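You operate a simulated robot arm through the tools that you are given. There is no shell and no other tool.

You are at the controls of a simulated robot arm. One attempt, no reset.

## Task
Open the outlet valve, start the pump and bleed it till it stops spitting.
Fine: bleed valve shut again; the pump is left on.
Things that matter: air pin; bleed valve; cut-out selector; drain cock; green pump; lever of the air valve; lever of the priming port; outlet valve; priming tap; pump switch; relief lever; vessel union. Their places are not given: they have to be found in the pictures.

The check looks at the end state, three seconds after you hand in, the way a careful person would. Anything else that was tipped, shoved, dropped, spilled or broken makes it a failure.

## Robot
A 7-joint arm with a two-finger gripper, fixed in place. Base frame: the origin is on the floor under the middle of its stand, x ahead of it, y to its left, z up. Readings come in m, rad, newtons and seconds.
With the tool pointing down near the work surface it reaches from about 0.3 to 0.7 m from the base axis. Its first joint turns from -1.152 to 1.152 rad. Payload 2.45 kg.
The TCP is the grasp point between the finger pads, 0.026 m short of the fingertips. In the tool frame z runs along the fingers and y along their closing line. The gripper opens to 0.096 m; its body begins 0.069 m behind the TCP.
Orientation is that of the tool frame in the base frame, as [roll, pitch, yaw] about the fixed x, y, z axes, in that order (R = Rz(yaw) Ry(pitch) Rx(roll)). With the fingers straight down and closing along the base's y, the tool's x points along the base's -x, its y along +y and its z along -z.

## Interface
- The arm moves only by the tool drive_tool. Its argument "targets" is a list that holds one entry, the list of rows, each a list of 6 numbers: the shift along the tool's x, y, z in m, then the turn, a rotation vector about the tool's x, y, z in rad. In form: [[[x, y, z, ax, ay, az], ...]]. A call has 1 to 20 rows; each row shifts and turns the commanded pose from where the row before left it, along the tool's axes as they then stand. "gripper" is the opening, from 0 (shut) to 1 (fully open), set as the call begins (left out, the last holds). A row lasts 0.2 s, in which the tool goes at most 0.05 m and 0.15 rad; a call with a longer step from one row to the next is refused whole, and so is a gripper value outside its range. A pose out of reach is approached as far as the arm can. The call stops where the force on the tool passes 50 N (or 10 N more than at its start, if that is more) or the arm is blocked; 0.2 s more then pass. The fingers move at their own pace (about 0.05 m/s each) and stop on an object; they squeeze with about 29 N. The grip force told is the motor's: it shows also when the fingers shut on nothing. Time passes only in rows, and 0.2 s behind the last, so rows that do not move let the fingers close. The reply holds the time, the measured pose of the TCP, the force on the tool along the base axes, the opening and the grip force, in the units named above and with some noise, with the torque about the TCP (base axes, N m) and any sound that the robot's microphone picked up, and new pictures: "show" is both (left out), scene, wrist or none.
- Cameras (640 x 400 px; columns grow to the right, rows downward): "scene" is fixed at [0.1368, -0.3776, 1.4239]; the picture's right is [0.92, -0.38, 0.00], its down [-0.24, -0.58, -0.78] and it looks along [0.30, 0.72, -0.63] (base axes); focal length 246 px, centre (320, 200). "wrist" rides on the gripper at [0.082, 0.003, -0.098] in the tool frame; the picture's right is [-0.04, 1.00, 0.00], its down [-0.73, -0.03, -0.68] and it looks along [-0.68, -0.03, 0.73] (tool axes); focal length 256 px, centre (320, 200).
- probe_pixels(camera, pixels): there is no depth. For up to 12 entries [column, row, z] of the newest picture of that camera ("zoom" is the newest enlarged one), the place [x, y] in the base frame at which the ray of that pixel passes the height z, good to about 0.002 m, but the place of the scene camera against the robot may be out by one fixed shift of up to 0.012 m in any direction. The clock stands still meanwhile.
- zoom(camera, box): a new picture of the part [left, top, right, bottom] of that camera's present view, enlarged. The clock stands still meanwhile.
- hand_in(): hands the job in; it is judged then, once.

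Leave the gripper open and the arm clear of the work at the hand-in unless told otherwise.

The tools are called after "Call:" by a JSON object that holds its "op" and its "data". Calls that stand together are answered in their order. drive_tool: Moves the arm, as the interface text tells. Its arguments: {"type":"object","properties":{"targets":{"type":"array"},"gripper":{"type":"number"},"show":{"type":"string","enum":["both","scene","wrist","none"]}},"required":["targets"]} The other tools are called the same way: probe_pixels (camera, pixels) gives the place at which the rays of pixels pass given heights; zoom (camera, box) takes an enlarged picture of a part of a camera's view; hand_in () hands the job in.

At the start:

```text
t: 0.0
position: [0.2562, 0.2239, 1.1837]
tcp_rot: [-3.141, -0.001, -3.142]
contact_force: [0.5, 1.1, -0.7]
torque: [-0.05, -0.03, -0.01]
grip_width: 0.096
grip_force: 0.1
```

scene: 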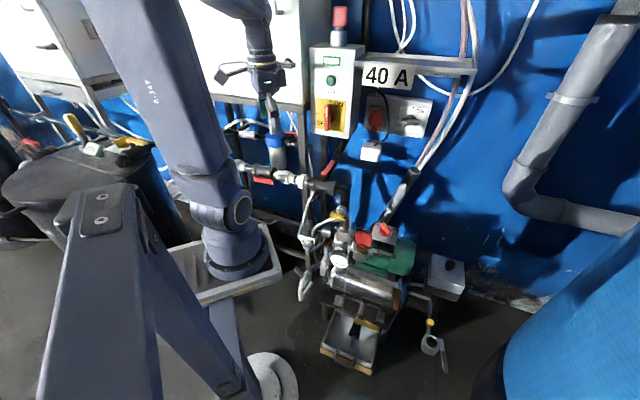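
wrist: 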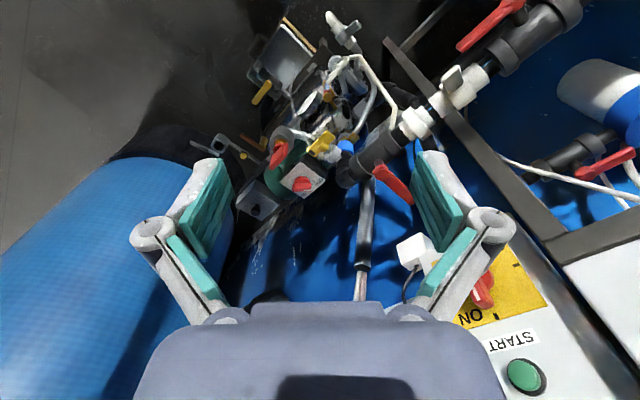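

I see a crowded scene: a green pump near (385,255), a starter box near (335,90), and red levers on pipes near (263,180) and (328,168). I'll take enlarged pictures before moving.

Call:
{"op": "zoom", "data": {"camera": "scene", "box": [280, 180, 480, 305]}}

Call:
{"op": "zoom", "data": {"camera": "scene", "box": [210, 80, 370, 220]}}

Call:
{"op": "zoom", "data": {"camera": "scene", "box": [280, 0, 480, 140]}}

Call:
{"op": "zoom", "data": {"camera": "scene", "box": [280, 260, 480, 390]}}

Call:
{"op": "zoom", "data": {"camera": "wrist", "box": [220, 0, 460, 220]}}

Call:
{"op": "zoom", "data": {"camera": "wrist", "box": [380, 200, 640, 400]}}

```text
3.20 times, centred on (380, 242) of scene
```

zoom: 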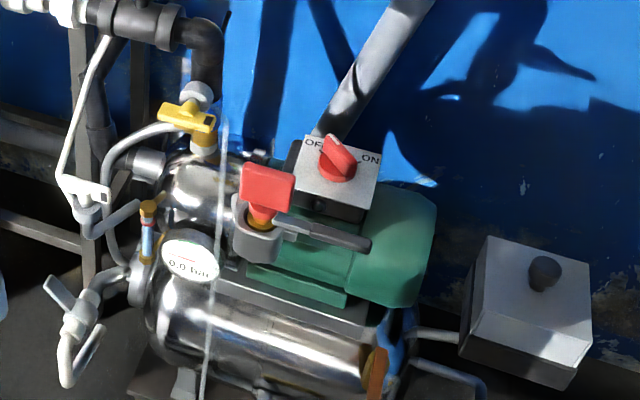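

```text
2.86 times, centred on (290, 150) of scene
```

zoom: 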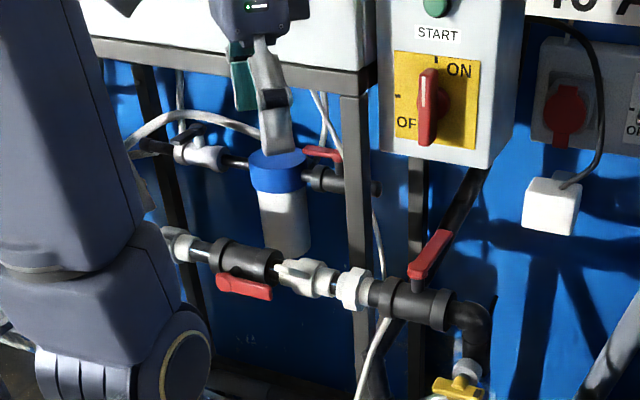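

```text
2.86 times, centred on (380, 70) of scene
```

zoom: 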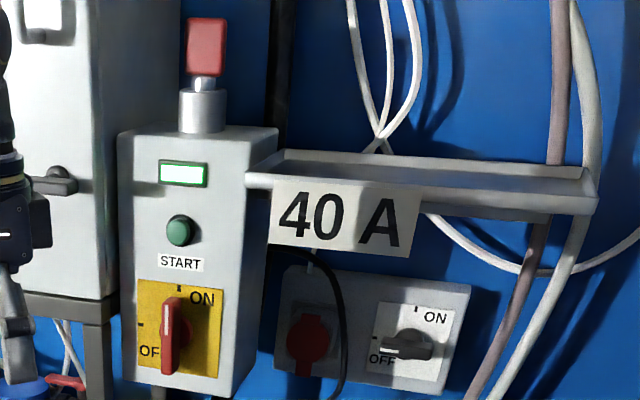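

```text
3.08 times, centred on (380, 325) of scene
```

zoom: 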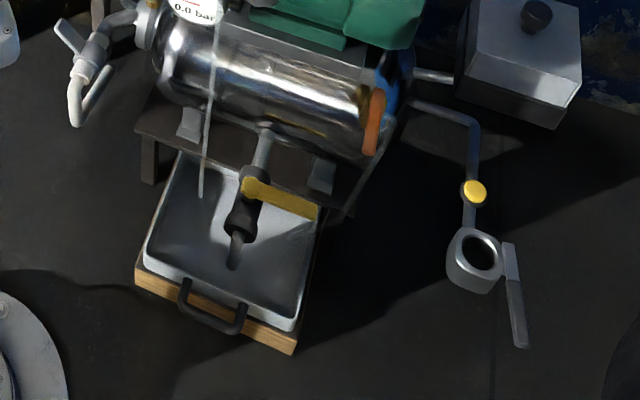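

```text
1.82 times, centred on (340, 110) of wrist
```

zoom: 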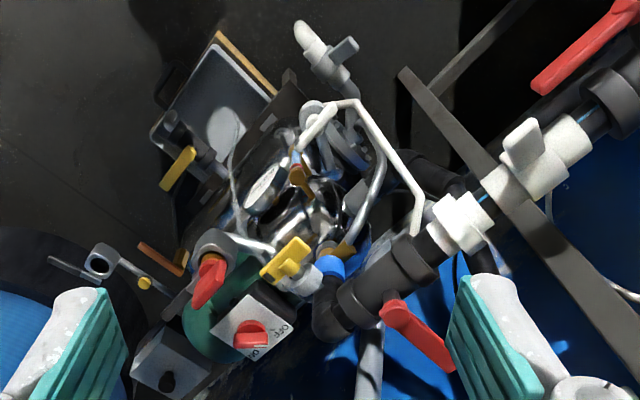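

```text
2.00 times, centred on (510, 300) of wrist
```

zoom: 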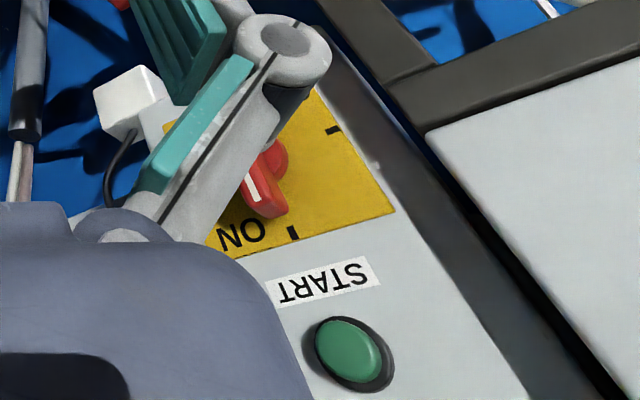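

The pump has its own OFF/ON switch with a red knob near (385,230) of the scene. There are several red and yellow levers, and I need to work out which is which. Next I'll probe some points to get the geometry of the wall, the pump and the pipes.

Call:
{"op": "probe_pixels", "data": {"camera": "scene", "pixels": [[540, 300, 0.0], [450, 285, 0.0], [345, 372, 0.0], [432, 345, 0.05], [385, 230, 0.3], [385, 230, 0.4], [385, 230, 0.5], [340, 215, 0.4], [340, 215, 0.5], [328, 168, 0.5], [328, 168, 0.6], [263, 180, 0.5]]}}

Call:
{"op": "probe_pixels", "data": {"camera": "wrist", "pixels": [[301, 183, 0.3], [301, 183, 0.4], [301, 183, 0.5], [322, 143, 0.4], [322, 143, 0.5], [395, 183, 0.5], [395, 183, 0.6], [490, 25, 0.5], [490, 25, 0.6], [278, 153, 0.4], [278, 153, 0.5], [278, 153, 0.3]]}}

```text
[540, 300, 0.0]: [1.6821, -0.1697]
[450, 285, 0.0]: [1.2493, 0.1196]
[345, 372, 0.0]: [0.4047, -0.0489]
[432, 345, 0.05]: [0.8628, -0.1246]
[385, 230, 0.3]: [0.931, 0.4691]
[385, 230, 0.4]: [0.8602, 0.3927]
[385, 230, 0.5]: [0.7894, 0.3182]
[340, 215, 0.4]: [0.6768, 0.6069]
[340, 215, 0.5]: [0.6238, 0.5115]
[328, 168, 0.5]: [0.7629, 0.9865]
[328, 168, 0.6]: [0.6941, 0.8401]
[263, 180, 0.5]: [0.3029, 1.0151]
```

```text
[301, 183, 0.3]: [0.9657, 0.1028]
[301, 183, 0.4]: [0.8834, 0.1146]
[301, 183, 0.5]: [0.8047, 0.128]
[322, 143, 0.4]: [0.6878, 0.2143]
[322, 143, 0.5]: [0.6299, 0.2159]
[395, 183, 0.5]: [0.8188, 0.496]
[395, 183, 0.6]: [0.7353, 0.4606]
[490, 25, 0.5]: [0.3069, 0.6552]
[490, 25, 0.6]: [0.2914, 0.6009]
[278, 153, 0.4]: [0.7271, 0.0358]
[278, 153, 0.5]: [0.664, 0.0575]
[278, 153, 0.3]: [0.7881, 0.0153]
```

By triangulation the pump switch is at about (0.635, 0.155, 0.715), the yellow tap on top of the pump at (0.457, 0.22, 0.805), and the red lever near the elbow at (0.455, 0.34, 0.94). I'll lower the gripper a little through free air and shift it toward -y to get a closer look at the pump.

Call:
{"op": "drive_tool", "data": {"targets": [[[0, -0.025, 0.035, 0, 0, 0], [0, -0.025, 0.035, 0, 0, 0], [0, -0.025, 0.035, 0, 0, 0]]]}}

```text
t: 0.8
position: [0.2559, 0.1483, 1.0786]
tcp_rot: [3.14, 0.0, 3.142]
contact_force: [0.0, -0.5, 0.6]
torque: [0.01, 0.02, 0.01]
grip_width: 0.0958
grip_force: 0.1
```

scene: 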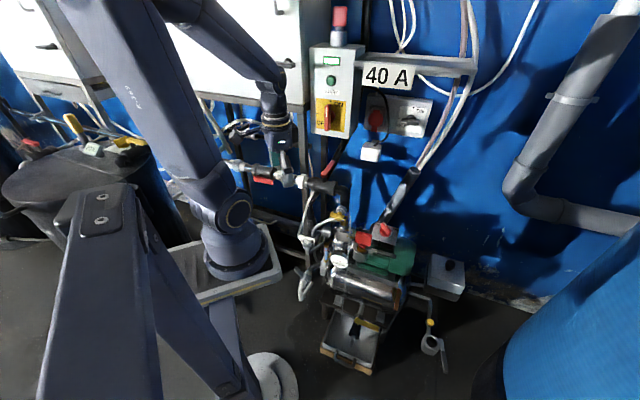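
wrist: 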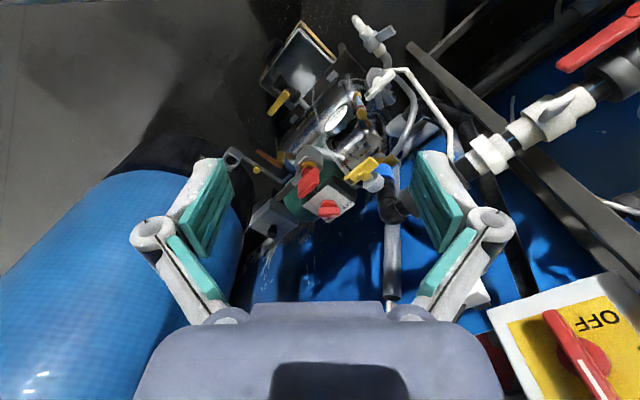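

The pump is clearer now, around (320,160) of the wrist picture. I'll enlarge that part and the pipe at the upper right.

Call:
{"op": "zoom", "data": {"camera": "wrist", "box": [230, 0, 440, 140]}}

Call:
{"op": "zoom", "data": {"camera": "wrist", "box": [220, 100, 430, 240]}}

Call:
{"op": "zoom", "data": {"camera": "wrist", "box": [430, 0, 640, 140]}}

Call:
{"op": "zoom", "data": {"camera": "scene", "box": [220, 110, 360, 220]}}

```text
2.86 times, centred on (335, 70) of wrist
```

zoom: 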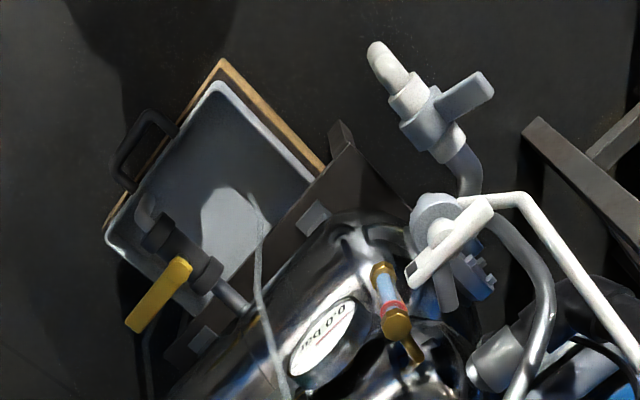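

```text
2.86 times, centred on (325, 170) of wrist
```

zoom: 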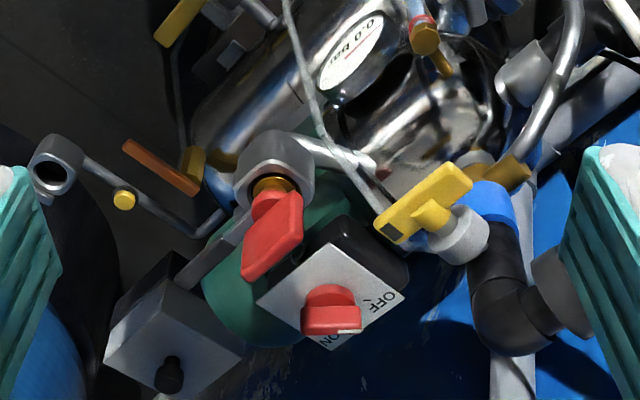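

```text
2.86 times, centred on (535, 70) of wrist
```

zoom: 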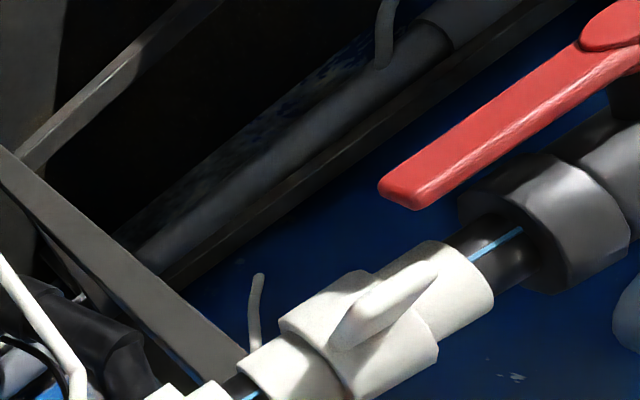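

```text
3.64 times, centred on (290, 165) of scene
```

zoom: 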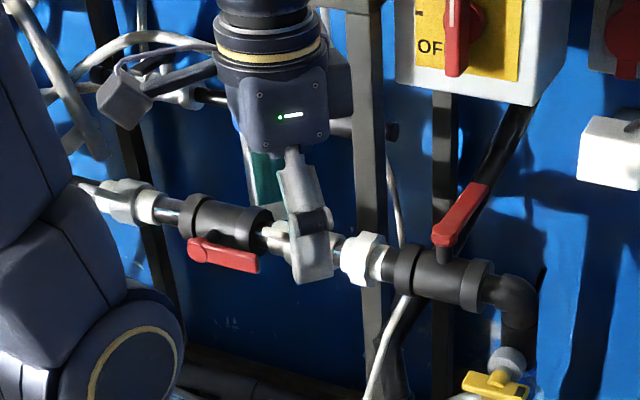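

I'll triangulate several parts by probing matching pixels in both pictures: tap spout, slotted block, gauge, brass pin, drain lever, red tap, grey box knob, yellow button, cup, orange lever and yellow tap.

Call:
{"op": "probe_pixels", "data": {"camera": "wrist", "pixels": [[375, 40, 0.6], [385, 80, 0.6], [335, 119, 0.6], [359.5, 105, 0.6], [279, 103, 0.6], [308, 182, 0.6], [272, 231, 0.6], [257, 170, 0.6], [231, 160, 0.6], [269, 158, 0.6], [363, 170, 0.6], [605, 40, 0.6]]}}

Call:
{"op": "probe_pixels", "data": {"camera": "scene", "pixels": [[303.4, 279.5, 0.6], [306.6, 239, 0.6], [339.4, 259, 0.6], [326, 251, 0.6], [367, 323, 0.6], [363, 239, 0.6], [450, 264, 0.6], [430, 322, 0.6], [431, 344, 0.6], [398, 299, 0.6], [338.7, 216.4, 0.6], [263, 180, 0.6]]}}

```text
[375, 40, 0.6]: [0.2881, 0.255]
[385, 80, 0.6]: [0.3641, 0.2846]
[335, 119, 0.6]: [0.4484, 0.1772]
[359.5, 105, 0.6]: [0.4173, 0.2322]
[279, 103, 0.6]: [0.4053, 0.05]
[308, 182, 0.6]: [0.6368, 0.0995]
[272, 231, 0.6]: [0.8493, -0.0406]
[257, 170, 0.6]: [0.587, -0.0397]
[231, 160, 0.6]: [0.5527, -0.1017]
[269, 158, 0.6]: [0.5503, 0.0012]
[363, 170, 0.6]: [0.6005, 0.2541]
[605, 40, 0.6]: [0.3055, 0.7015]
```

```text
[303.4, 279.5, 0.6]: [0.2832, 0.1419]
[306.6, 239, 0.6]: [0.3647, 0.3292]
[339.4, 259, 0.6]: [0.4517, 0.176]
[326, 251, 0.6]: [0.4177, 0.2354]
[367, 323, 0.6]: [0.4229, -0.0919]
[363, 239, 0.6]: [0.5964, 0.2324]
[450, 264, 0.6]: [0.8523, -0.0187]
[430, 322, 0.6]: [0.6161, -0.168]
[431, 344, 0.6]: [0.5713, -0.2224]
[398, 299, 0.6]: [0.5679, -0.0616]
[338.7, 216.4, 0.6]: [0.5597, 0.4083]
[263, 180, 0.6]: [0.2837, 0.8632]
```

Positions so far:
- switch knob: (0.635, 0.155, 0.715)
- red priming-type tap: (0.508, 0.114, 0.76)
- yellow tap: (0.455, 0.219, 0.80)
- drain lever: (0.515, 0.0, 0.33)
- red lever by the elbow: (0.455, 0.34, 0.94)

I'll turn the tool about its axis so the wrist camera faces the pipe with the red levers.

Call:
{"op": "drive_tool", "data": {"targets": [[[0, 0, 0, 0, 0, -0.14], [0, 0, 0, 0, 0, -0.14], [0, 0, 0, 0, 0, -0.14], [0, 0, 0, 0, 0, -0.14]]]}}

```text
t: 1.8
position: [0.257, 0.1496, 1.0791]
tcp_rot: [-3.141, 0.0, -2.577]
contact_force: [0.0, -0.9, 0.7]
torque: [0.02, 0.0, -0.01]
grip_width: 0.0962
grip_force: 0.1
```

scene: 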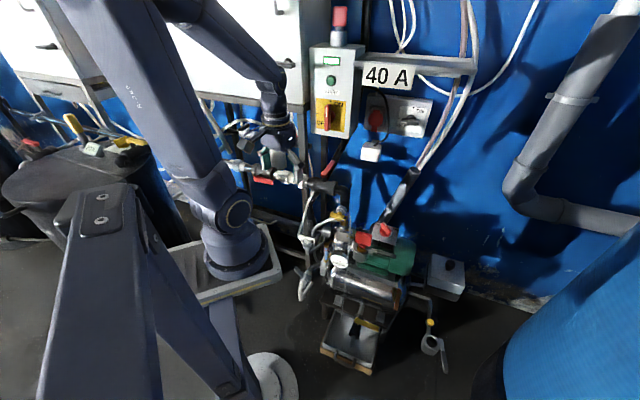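
wrist: 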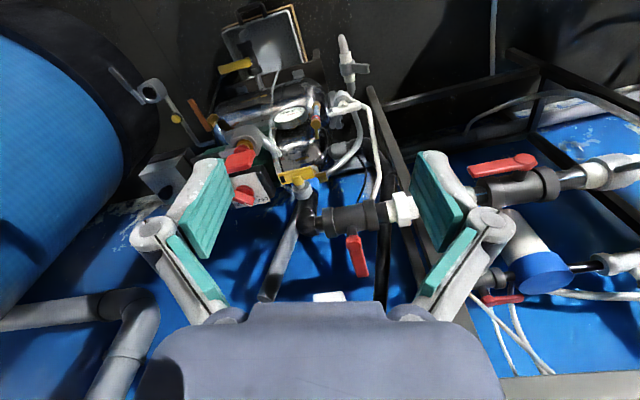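

This view is much clearer: pipe, elbow, the first red lever crossing its pipe at (357,255), and the second red lever along its pipe at (502,165). I'll enlarge these.

Call:
{"op": "zoom", "data": {"camera": "wrist", "box": [280, 150, 440, 290]}}

Call:
{"op": "zoom", "data": {"camera": "wrist", "box": [440, 80, 640, 220]}}

Call:
{"op": "zoom", "data": {"camera": "wrist", "box": [260, 20, 400, 140]}}

Call:
{"op": "zoom", "data": {"camera": "wrist", "box": [200, 100, 340, 220]}}

Call:
{"op": "zoom", "data": {"camera": "wrist", "box": [100, 0, 300, 130]}}

```text
2.86 times, centred on (360, 220) of wrist
```

zoom: 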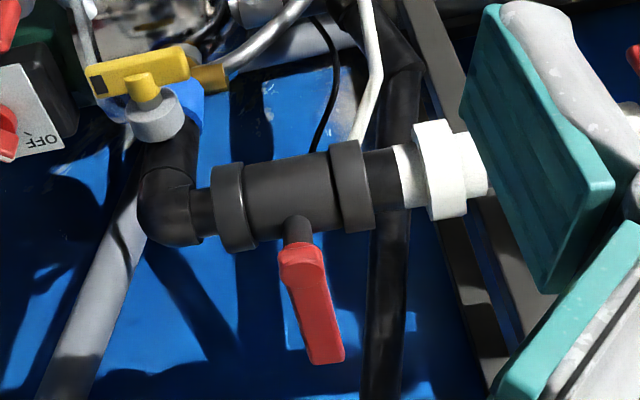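

```text
2.86 times, centred on (540, 150) of wrist
```

zoom: 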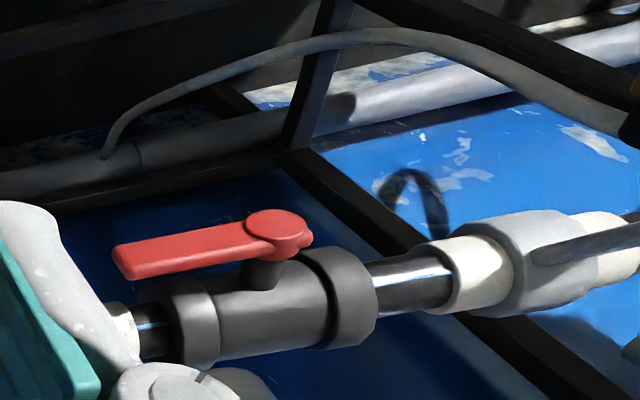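

```text
3.33 times, centred on (330, 80) of wrist
```

zoom: 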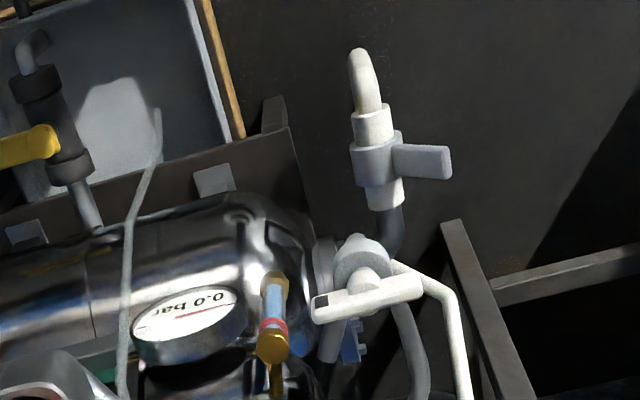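

```text
3.33 times, centred on (270, 160) of wrist
```

zoom: 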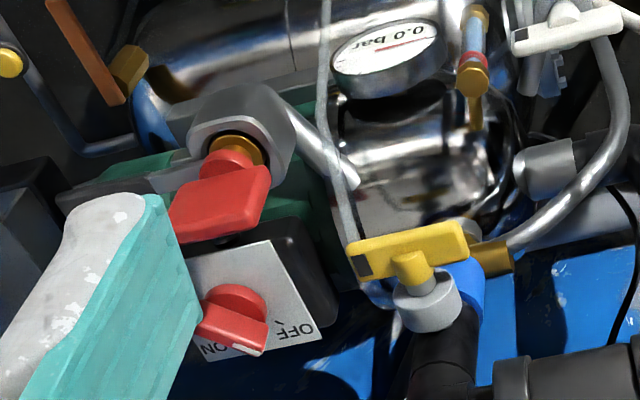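

```text
3.08 times, centred on (200, 65) of wrist
```

zoom: 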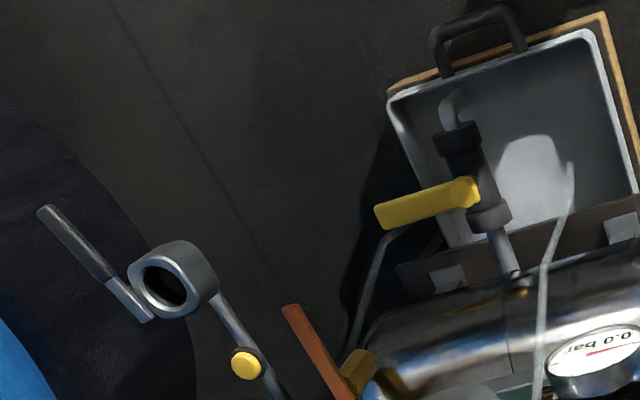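

The yellow tap at (300,175) sits on the pump's outlet elbow, and a clear hose runs from it down to the tray, so it is the bleed valve. The red lever at (357,255) crosses its pipe, which makes it the closed outlet valve. I'll enlarge the scene picture around the outlet lever, the yellow tap and the switch.

Call:
{"op": "zoom", "data": {"camera": "scene", "box": [290, 140, 370, 190]}}

Call:
{"op": "zoom", "data": {"camera": "scene", "box": [310, 190, 410, 252]}}

Call:
{"op": "zoom", "data": {"camera": "scene", "box": [290, 210, 370, 300]}}

Call:
{"op": "zoom", "data": {"camera": "wrist", "box": [220, 130, 320, 215]}}

Call:
{"op": "zoom", "data": {"camera": "wrist", "box": [320, 190, 400, 290]}}

```text
8.00 times, centred on (330, 165) of scene
```

zoom: 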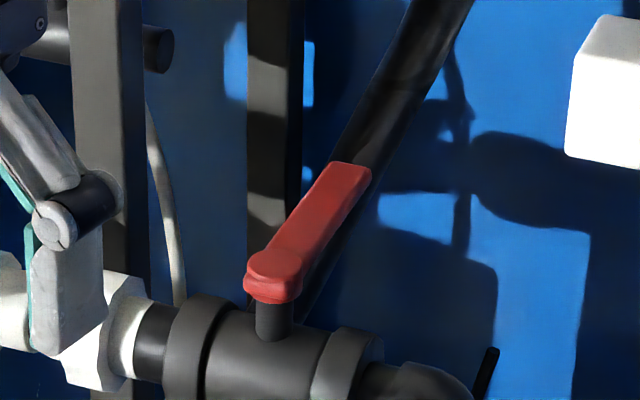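

```text
6.40 times, centred on (360, 221) of scene
```

zoom: 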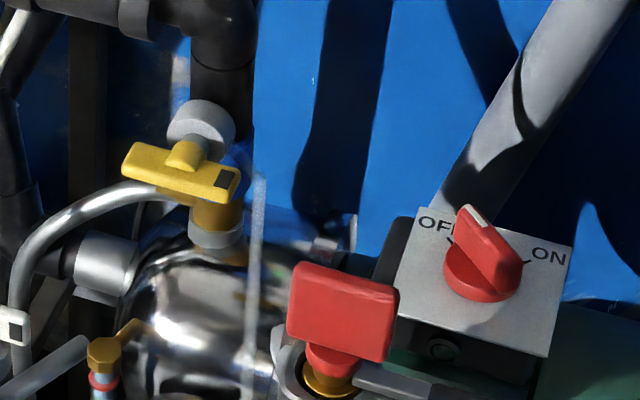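

```text
4.44 times, centred on (330, 255) of scene
```

zoom: 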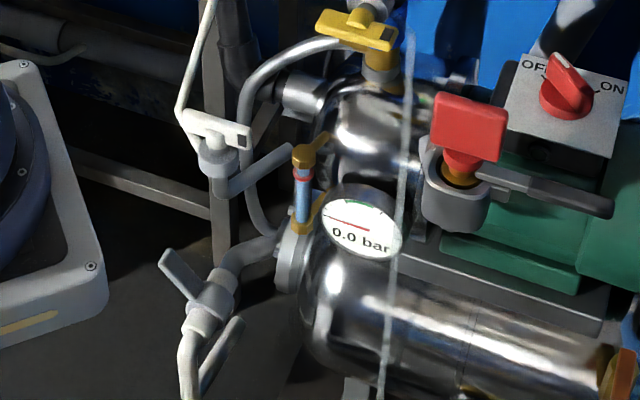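

```text
4.71 times, centred on (270, 172) of wrist
```

zoom: 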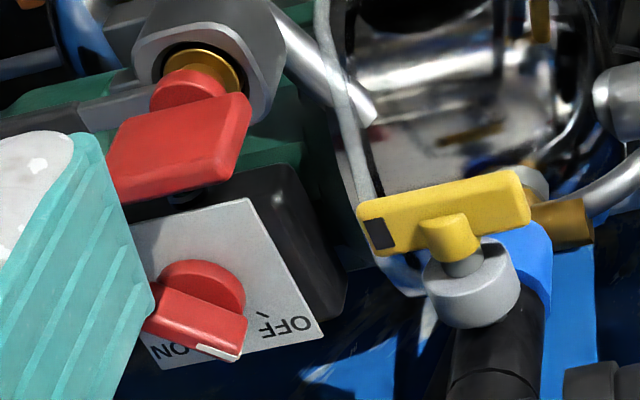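

```text
4.00 times, centred on (360, 240) of wrist
```

zoom: 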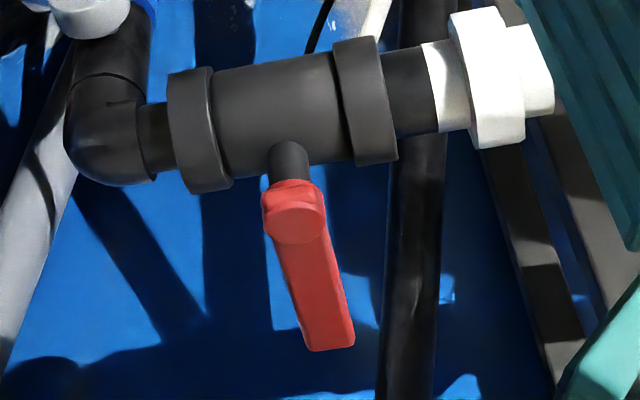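

The switch knob's white tip points near OFF, and the yellow T-handle carries a black mark on one end. I'll probe matching points on the outlet lever, the yellow handle and the switch plate to get their 3D shapes.

Call:
{"op": "probe_pixels", "data": {"camera": "scene", "pixels": [[324, 173.75, 0.9], [333.75, 161, 0.9], [324, 181.9, 0.9], [347.2, 219.1, 0.8], [329.5, 215.5, 0.8], [339.7, 213.5, 0.8], [384.2, 222.9, 0.7], [385.3, 231.2, 0.7], [375.3, 222, 0.7], [397, 230, 0.7], [392, 246, 0.7], [362, 239, 0.7]]}}

Call:
{"op": "probe_pixels", "data": {"camera": "wrist", "pixels": [[353.75, 243.75, 0.9], [362.5, 275, 0.9], [352.5, 227.5, 0.9], [279.6, 177.3, 0.8], [312.5, 170.9, 0.8], [297.2, 180.1, 0.8], [249.2, 204.3, 0.7], [244.5, 192.2, 0.7], [262, 199, 0.7], [238, 206, 0.7], [255, 171, 0.7], [241, 160, 0.7]]}}

```text
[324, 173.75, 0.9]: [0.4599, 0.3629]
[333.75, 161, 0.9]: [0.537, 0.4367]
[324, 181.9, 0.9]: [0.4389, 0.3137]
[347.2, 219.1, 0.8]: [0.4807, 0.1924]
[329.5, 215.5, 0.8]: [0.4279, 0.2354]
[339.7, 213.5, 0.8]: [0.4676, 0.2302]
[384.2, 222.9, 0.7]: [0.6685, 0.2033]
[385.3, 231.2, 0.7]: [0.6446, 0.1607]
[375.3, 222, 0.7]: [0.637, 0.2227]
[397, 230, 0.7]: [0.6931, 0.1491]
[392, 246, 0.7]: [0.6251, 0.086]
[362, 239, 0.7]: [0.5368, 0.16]
```

```text
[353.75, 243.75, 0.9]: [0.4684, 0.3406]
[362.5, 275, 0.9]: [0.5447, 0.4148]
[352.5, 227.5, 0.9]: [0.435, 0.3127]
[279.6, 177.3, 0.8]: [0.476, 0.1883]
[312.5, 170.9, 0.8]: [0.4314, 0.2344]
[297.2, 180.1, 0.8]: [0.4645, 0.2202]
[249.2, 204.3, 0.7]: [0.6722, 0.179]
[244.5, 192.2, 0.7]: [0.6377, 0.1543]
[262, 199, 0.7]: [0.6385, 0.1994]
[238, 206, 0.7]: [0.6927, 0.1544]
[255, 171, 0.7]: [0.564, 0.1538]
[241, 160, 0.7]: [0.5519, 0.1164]
```

I'll probe the pipe ends and the yellow tap's grey body to get the directions of the valve stems.

Call:
{"op": "probe_pixels", "data": {"camera": "scene", "pixels": [[333.75, 187, 0.88], [314.4, 184, 0.88], [304.4, 183.5, 0.88], [341.7, 208.8, 0.8], [343, 228, 0.75]]}}

Call:
{"op": "probe_pixels", "data": {"camera": "wrist", "pixels": [[327.5, 222.5, 0.88], [370, 215, 0.88], [400.5, 210, 0.88], [301.8, 190, 0.8], [583, 168, 0.88], [479, 185, 0.88], [530, 185, 0.88]]}}

Call:
{"op": "zoom", "data": {"camera": "wrist", "box": [275, 150, 335, 200]}}

```text
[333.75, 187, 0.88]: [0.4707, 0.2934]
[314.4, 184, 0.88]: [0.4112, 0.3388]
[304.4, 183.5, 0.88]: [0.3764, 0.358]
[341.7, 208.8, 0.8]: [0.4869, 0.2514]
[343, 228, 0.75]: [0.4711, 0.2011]
```

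```text
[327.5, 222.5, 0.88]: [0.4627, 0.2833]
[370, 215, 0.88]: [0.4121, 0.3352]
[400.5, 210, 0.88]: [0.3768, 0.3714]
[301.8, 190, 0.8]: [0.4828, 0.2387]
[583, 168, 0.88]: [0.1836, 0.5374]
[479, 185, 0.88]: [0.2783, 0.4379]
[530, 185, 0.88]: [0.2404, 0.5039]
```

```text
8.00 times, centred on (305, 175) of wrist
```

zoom: 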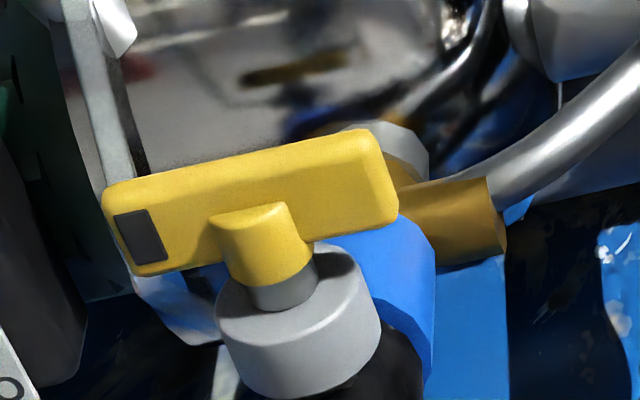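

The geometry is clear now. The pipe runs along about (0.70, -0.71) at z ≈ 0.88. The outlet lever lies flat at z ≈ 0.94 with its hub near (0.434, 0.312), and it points toward the wall, across the pipe. Its stem is vertical. I'll square the tool to the pipe and move part of the way over the lever, staying high, to see it closer.

Call:
{"op": "drive_tool", "data": {"targets": [[[0, 0, 0, 0, 0, -0.11], [0, 0, 0, 0, 0, -0.11], [-0.041, -0.0015, 0.002, 0, 0, 0], [-0.041, -0.0015, 0.002, 0, 0, 0], [-0.041, -0.0015, 0.002, 0, 0, 0]]]}}

```text
t: 3.0
position: [0.3478, 0.2312, 1.0725]
tcp_rot: [-3.142, -0.001, -2.363]
contact_force: [0.5, 0.4, -1.1]
torque: [-0.01, 0.03, 0.0]
grip_width: 0.0959
grip_force: 0.0
```

scene: 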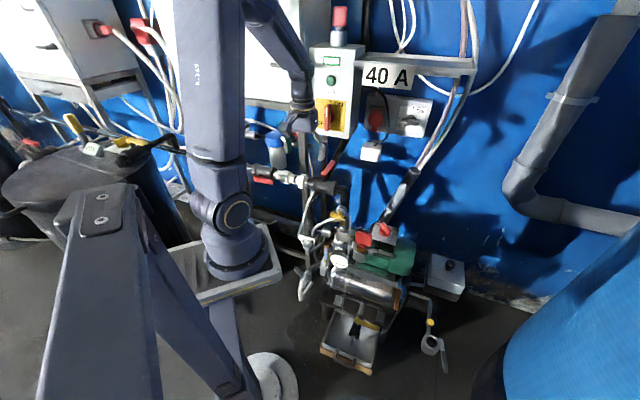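
wrist: 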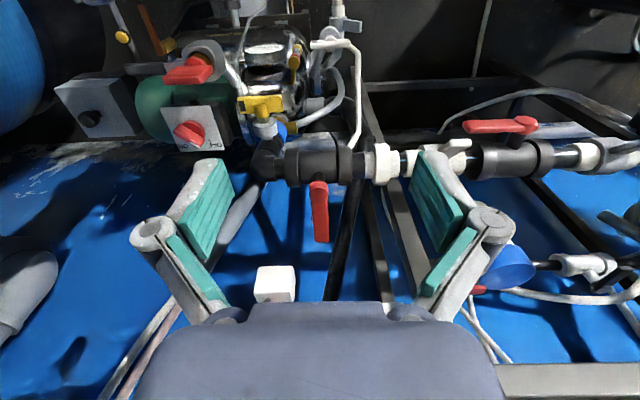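

The lever now shows at (320,210), square across the pipe. I'll enlarge it together with the switch, bleed tap and neighbouring fittings.

Call:
{"op": "zoom", "data": {"camera": "wrist", "box": [250, 120, 410, 260]}}

Call:
{"op": "zoom", "data": {"camera": "wrist", "box": [130, 30, 310, 170]}}

Call:
{"op": "zoom", "data": {"camera": "wrist", "box": [220, 0, 380, 140]}}

Call:
{"op": "probe_pixels", "data": {"camera": "wrist", "pixels": [[318, 188, 0.93], [321, 238, 0.93], [318, 185, 0.95], [321, 238, 0.95], [262, 105, 0.8], [190, 130, 0.72]]}}

```text
2.86 times, centred on (330, 190) of wrist
```

zoom: 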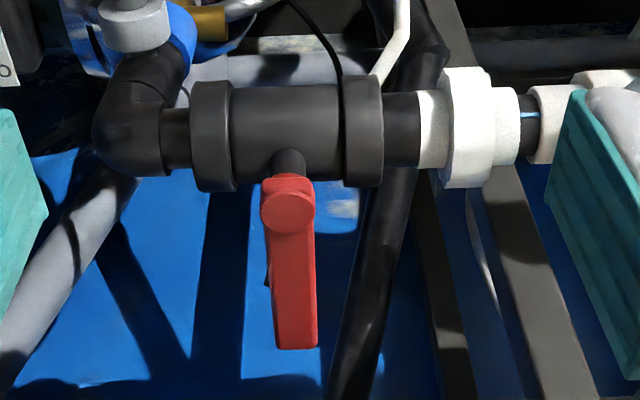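

```text
2.86 times, centred on (220, 100) of wrist
```

zoom: 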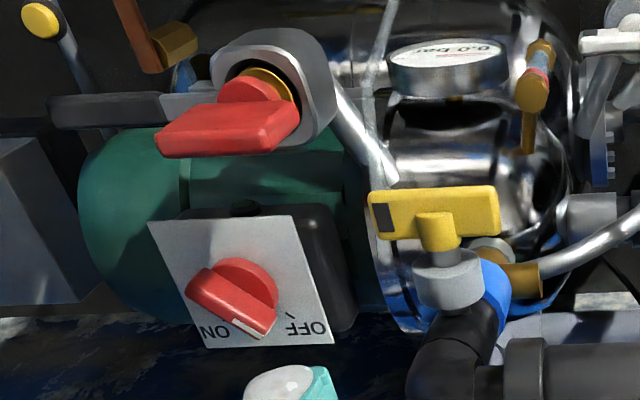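

```text
2.86 times, centred on (300, 70) of wrist
```

zoom: 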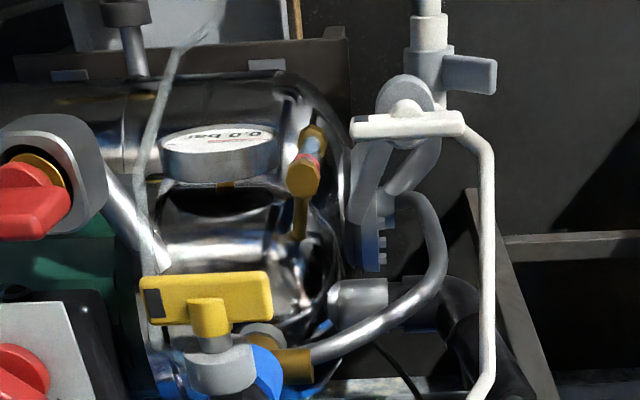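

```text
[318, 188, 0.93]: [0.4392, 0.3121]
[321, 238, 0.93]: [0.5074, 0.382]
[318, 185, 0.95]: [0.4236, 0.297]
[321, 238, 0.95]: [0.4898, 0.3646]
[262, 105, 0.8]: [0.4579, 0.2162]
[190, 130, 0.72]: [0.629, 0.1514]
```

The lever's hub is near (0.445, 0.32) at z ≈ 0.92–0.93. The starter box sits above and behind it, with its front face about 6 cm beyond the lever's tip and its bottom at z ≈ 1.02. I'll move in over the hub, fingertips still about 7 cm above the lever, for a closer look.

Call:
{"op": "drive_tool", "data": {"targets": [[[-0.042, -0.002, 0.01, 0, 0, 0], [-0.042, -0.002, 0.01, 0, 0, 0], [-0.03, -0.002, 0.01, 0, 0, 0]]]}}

```text
t: 3.8
position: [0.4334, 0.3053, 1.0416]
tcp_rot: [3.141, 0.001, -2.362]
contact_force: [-0.3, 0.1, 0.0]
torque: [-0.01, 0.03, -0.01]
grip_width: 0.096
grip_force: 0.3
```

scene: 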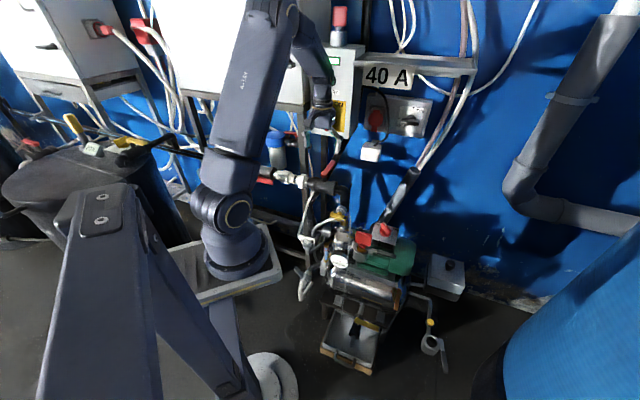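
wrist: 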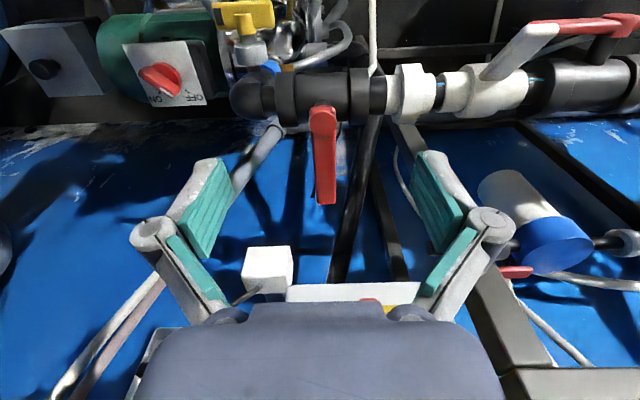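

The lever is now at (320,118) to (326,203), and the box's bottom edge shows at (350,293), behind the gripper's line. I'll probe the lever and the box edge and enlarge.

Call:
{"op": "probe_pixels", "data": {"camera": "wrist", "pixels": [[322, 118, 0.93], [326, 200, 0.93], [322, 118, 0.91], [326, 200, 0.91], [290, 290, 1.02], [415, 285, 1.02], [283, 100, 0.88], [360, 95, 0.88]]}}

Call:
{"op": "zoom", "data": {"camera": "wrist", "box": [260, 60, 400, 220]}}

Call:
{"op": "zoom", "data": {"camera": "wrist", "box": [230, 230, 450, 320]}}

Call:
{"op": "zoom", "data": {"camera": "scene", "box": [270, 70, 370, 200]}}

```text
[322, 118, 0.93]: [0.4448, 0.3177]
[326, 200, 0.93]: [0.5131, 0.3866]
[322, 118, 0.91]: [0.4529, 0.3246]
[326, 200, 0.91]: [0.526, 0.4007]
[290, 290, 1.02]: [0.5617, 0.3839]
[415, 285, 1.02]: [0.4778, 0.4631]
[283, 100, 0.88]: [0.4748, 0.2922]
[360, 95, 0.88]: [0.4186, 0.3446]
```

```text
2.50 times, centred on (330, 140) of wrist
```

zoom: 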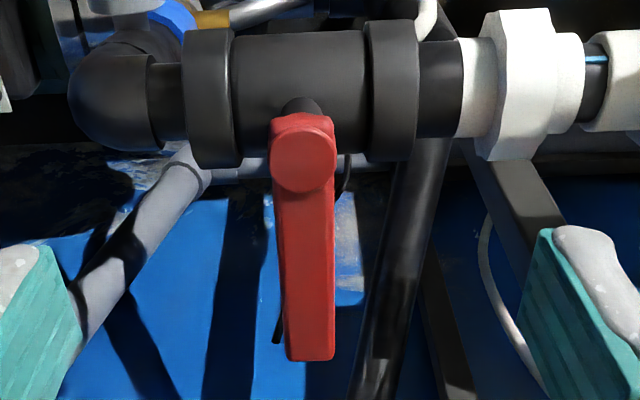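

```text
2.91 times, centred on (340, 275) of wrist
```

zoom: 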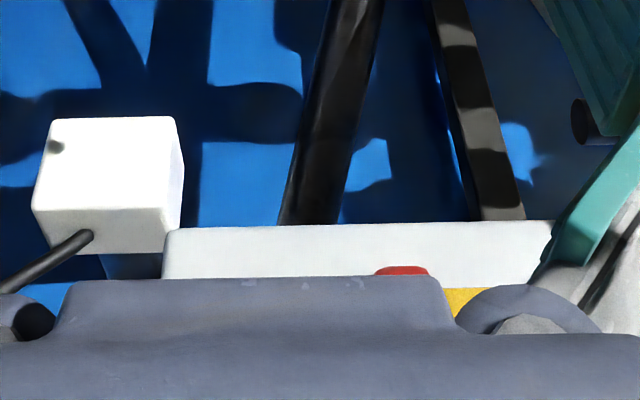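

```text
3.08 times, centred on (320, 135) of scene
```

zoom: 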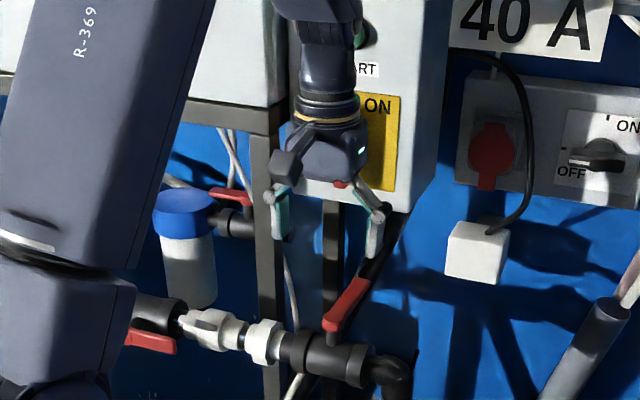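

Lever figures from three wrist views: hub at (0.454, 0.3265), top at z ≈ 0.917, length ≈ 0.10, width ≈ 0.022, pointing at the wall at 45°. The pipe top is at ≈ 0.887. To keep the gripper body off the starter box, I'll tilt the hand so its back leans away from the wall and narrow the fingers to about 4 cm.

Call:
{"op": "drive_tool", "data": {"targets": [[[0, 0, 0, 0, -0.15, 0], [0, 0, 0, 0, -0.15, 0], [-0.01, 0, 0, 0, 0, 0], [0, 0, 0, 0, 0, 0]]], "gripper": 0.4}}

```text
t: 4.8
position: [0.4391, 0.3133, 1.046]
tcp_rot: [-3.141, 0.299, -2.363]
contact_force: [0.7, 0.2, 0.4]
torque: [-0.01, -0.03, 0.02]
grip_width: 0.0385
grip_force: 0.0
```

scene: 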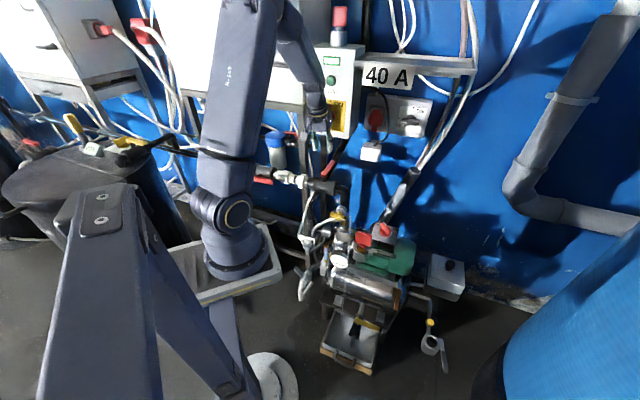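
wrist: 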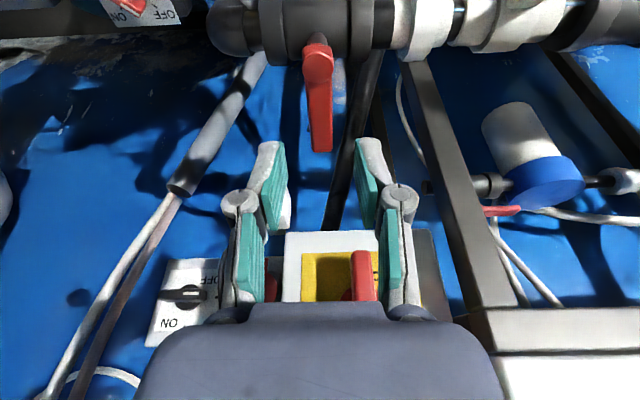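

The fingers have narrowed to 3.9 cm and the lever lies in line with the gap. I'll advance to just above the lever, tips about 4 cm above it.

Call:
{"op": "drive_tool", "data": {"targets": [[[-0.0161, 0, 0.0262, 0, 0, 0], [-0.0161, 0, 0.0262, 0, 0, 0], [-0.0161, 0, 0.0262, 0, 0, 0]]]}}

```text
t: 5.6
position: [0.4912, 0.3609, 0.9826]
tcp_rot: [3.141, 0.3, -2.36]
contact_force: [0.3, 0.8, 0.1]
torque: [-0.01, 0.03, 0.0]
grip_width: 0.0384
grip_force: 0.1
```

scene: 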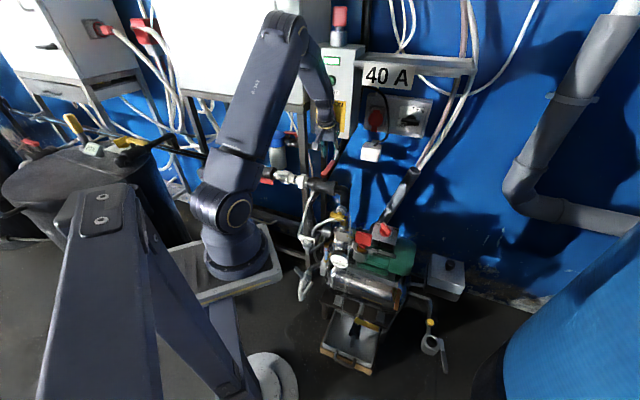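
wrist: 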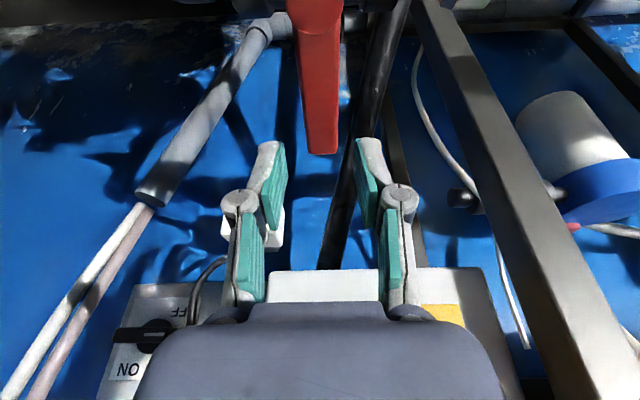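

The lever lies centred between the fingers with its tip at (321,152). I'll probe the tip and compare it with the fingertips before descending.

Call:
{"op": "probe_pixels", "data": {"camera": "wrist", "pixels": [[321, 152, 0.915], [321, 152, 0.9], [321, 135, 0.915], [316, 60, 0.917]]}}

Call:
{"op": "zoom", "data": {"camera": "scene", "box": [290, 70, 370, 200]}}

Call:
{"op": "zoom", "data": {"camera": "wrist", "box": [220, 0, 440, 220]}}

```text
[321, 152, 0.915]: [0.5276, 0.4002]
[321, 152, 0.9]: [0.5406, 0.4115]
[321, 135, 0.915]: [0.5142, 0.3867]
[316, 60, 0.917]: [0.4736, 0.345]
```

```text
3.08 times, centred on (330, 135) of scene
```

zoom: 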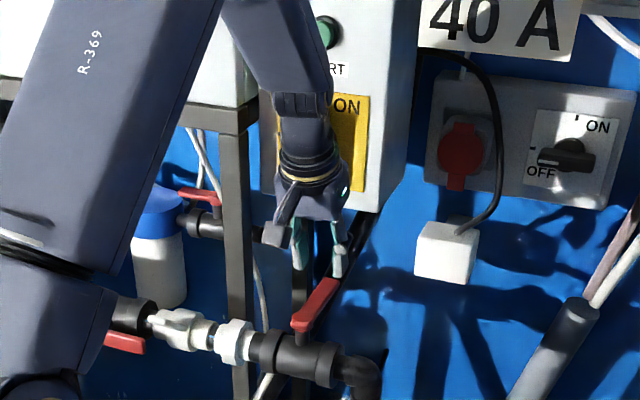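

```text
1.82 times, centred on (330, 110) of wrist
```

zoom: 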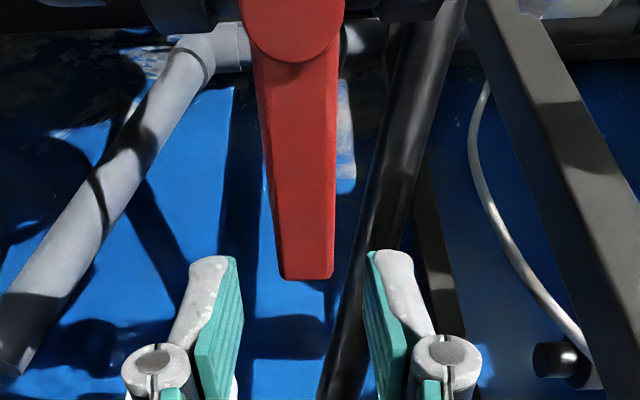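

The lever is about 2 mm off the gap's centre and its top is at z ≈ 0.916. I'll go straight down about 5.5 cm with the 2 mm correction so the fingers straddle it loosely.

Call:
{"op": "drive_tool", "data": {"targets": [[[0.0055, 0.001, 0.018, 0, 0, 0], [0.0055, 0.001, 0.018, 0, 0, 0], [0.005, 0, 0.018, 0, 0, 0]]]}}

```text
t: 6.4
position: [0.4885, 0.3654, 0.9259]
tcp_rot: [-3.141, 0.3, -2.361]
contact_force: [1.0, -0.8, 0.0]
torque: [-0.04, 0.01, -0.04]
grip_width: 0.0386
grip_force: 0.1
```

scene: 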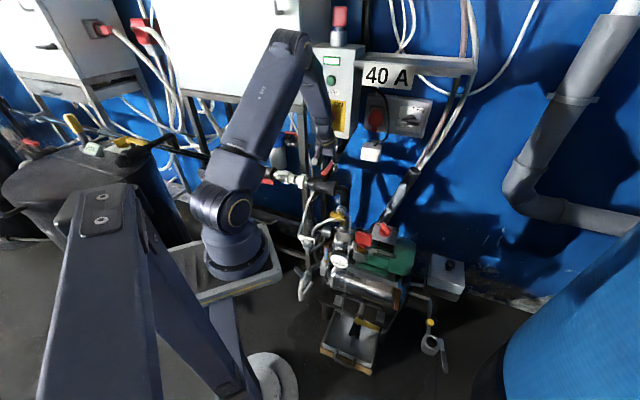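
wrist: 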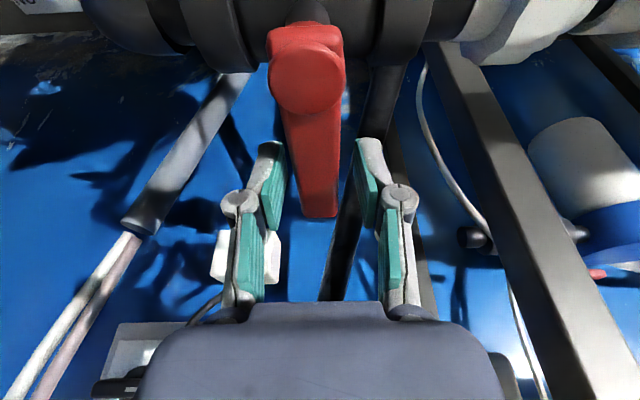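

The fingers straddle the lever without touching it; forces are near zero. I don't know which way it opens, so I'll test gently by sliding 1.4 cm along the tool's +y, toward the union (counter-clockwise from above), and watch the force.

Call:
{"op": "drive_tool", "data": {"targets": [[[0, 0.004, 0, 0, 0, 0], [0, 0.004, 0, 0, 0, 0], [0, 0.003, 0, 0, 0, 0], [0, 0.003, 0, 0, 0, 0]]]}}

```text
t: 7.4
position: [0.4807, 0.3719, 0.9279]
tcp_rot: [-3.139, 0.298, -2.362]
contact_force: [17.3, -10.8, -7.7]
torque: [-0.03, -0.15, 0.1]
grip_width: 0.0492
grip_force: 7.9
```

scene: 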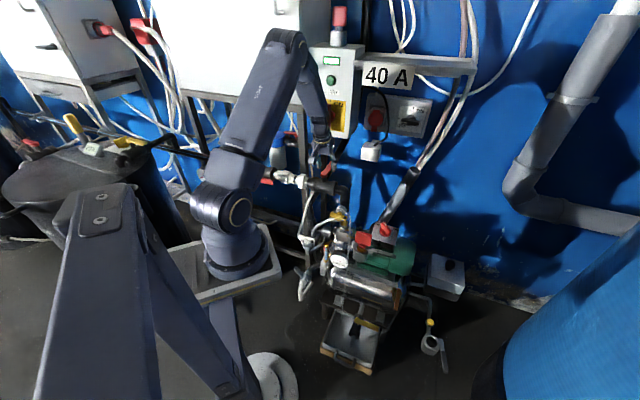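
wrist: 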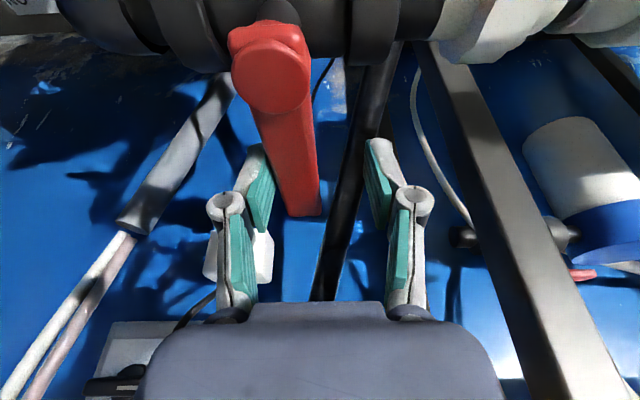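

Force reached about 20 N and the lever didn't turn; the finger was pushed open to 4.9 cm instead. That direction looks like the stop, or it is stiff. I'll go back to centre and try the other way, clockwise from above, toward the elbow.

Call:
{"op": "drive_tool", "data": {"targets": [[[0, -0.007, 0, 0, 0, 0], [0, -0.007, 0, 0, 0, 0], [0, 0, 0, 0, 0, 0], [0, -0.004, 0, 0, 0, 0], [0, -0.004, 0, 0, 0, 0], [0, -0.003, 0, 0, 0, 0], [0, -0.003, 0, 0, 0, 0]]]}}

```text
t: 9.0
position: [0.4958, 0.3561, 0.9282]
tcp_rot: [3.14, 0.302, -2.36]
contact_force: [-2.4, 3.7, -2.3]
torque: [0.01, 0.04, -0.03]
grip_width: 0.0408
grip_force: 1.3
```

scene: 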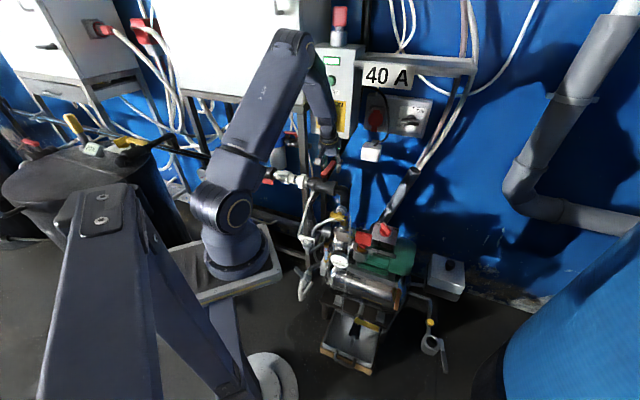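
wrist: 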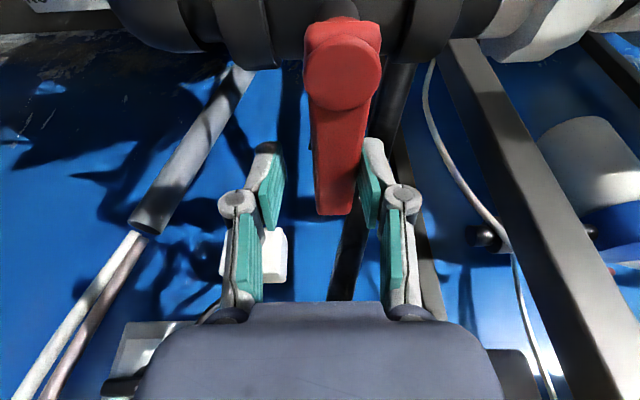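

This way the force is only about 4 N and the lever has started to give, so clockwise opens it. I'll carry on along an arc around the hub (0.454, 0.3265), turning the hand with the lever: 5 rows of 0.12 rad.

Call:
{"op": "drive_tool", "data": {"targets": [[[0.0013, -0.006, -0.0004, 0.0355, 0, 0.1146], [0.0013, -0.006, -0.0004, 0.0355, 0, 0.1146], [0.0013, -0.006, -0.0004, 0.0355, 0, 0.1146], [0.0013, -0.006, -0.0004, 0.0355, 0, 0.1146], [0.0013, -0.006, -0.0004, 0.0355, 0, 0.1146]]]}}

```text
t: 10.2
position: [0.5073, 0.3279, 0.9278]
tcp_rot: [3.139, 0.3, -2.964]
contact_force: [-0.1, 3.2, 1.8]
torque: [0.11, -0.02, 0.08]
grip_width: 0.0409
grip_force: 1.7
```

scene: 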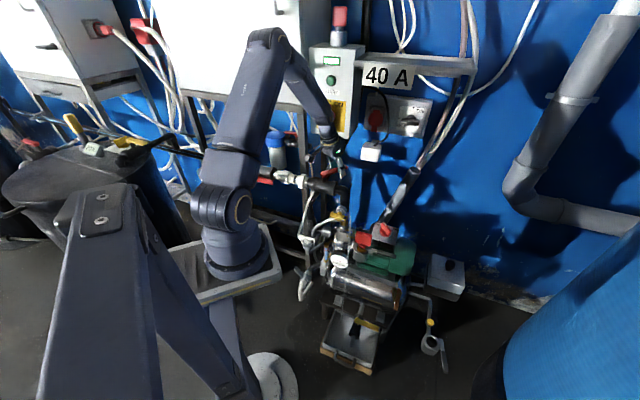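
wrist: 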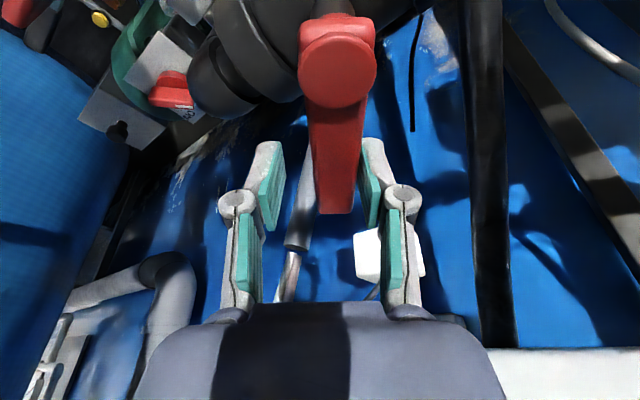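

The lever turns with the hand, force about 3 N, and it now points at about 10°. Roughly 56° remain to line up with the pipe. I'll continue with 6 more rows of the same arc.

Call:
{"op": "drive_tool", "data": {"targets": [[[0.0013, -0.006, -0.0004, 0.0355, 0, 0.1146], [0.0013, -0.006, -0.0004, 0.0355, 0, 0.1146], [0.0013, -0.006, -0.0004, 0.0355, 0, 0.1146], [0.0013, -0.006, -0.0004, 0.0355, 0, 0.1146], [0.0013, -0.006, -0.0004, 0.0355, 0, 0.1146], [0.0013, -0.006, -0.0004, 0.0355, 0, 0.1146]]]}}

```text
t: 11.6
position: [0.495, 0.2922, 0.9282]
tcp_rot: [-3.141, 0.3, 2.6]
contact_force: [0.7, 1.4, 0.0]
torque: [0.01, 0.0, 0.02]
grip_width: 0.0402
grip_force: 1.5
```

scene: 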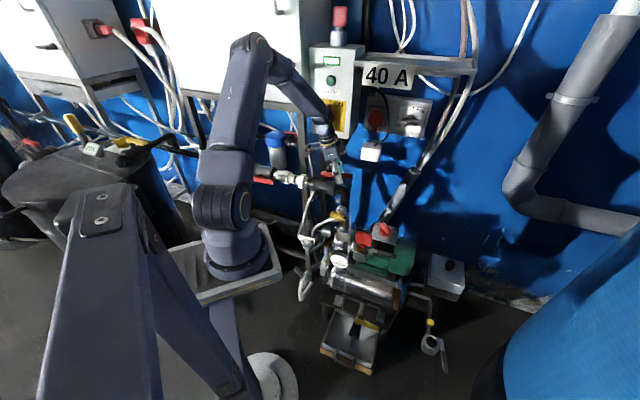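
wrist: 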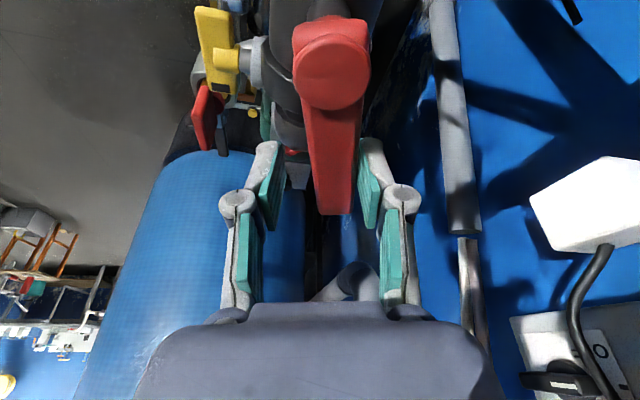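

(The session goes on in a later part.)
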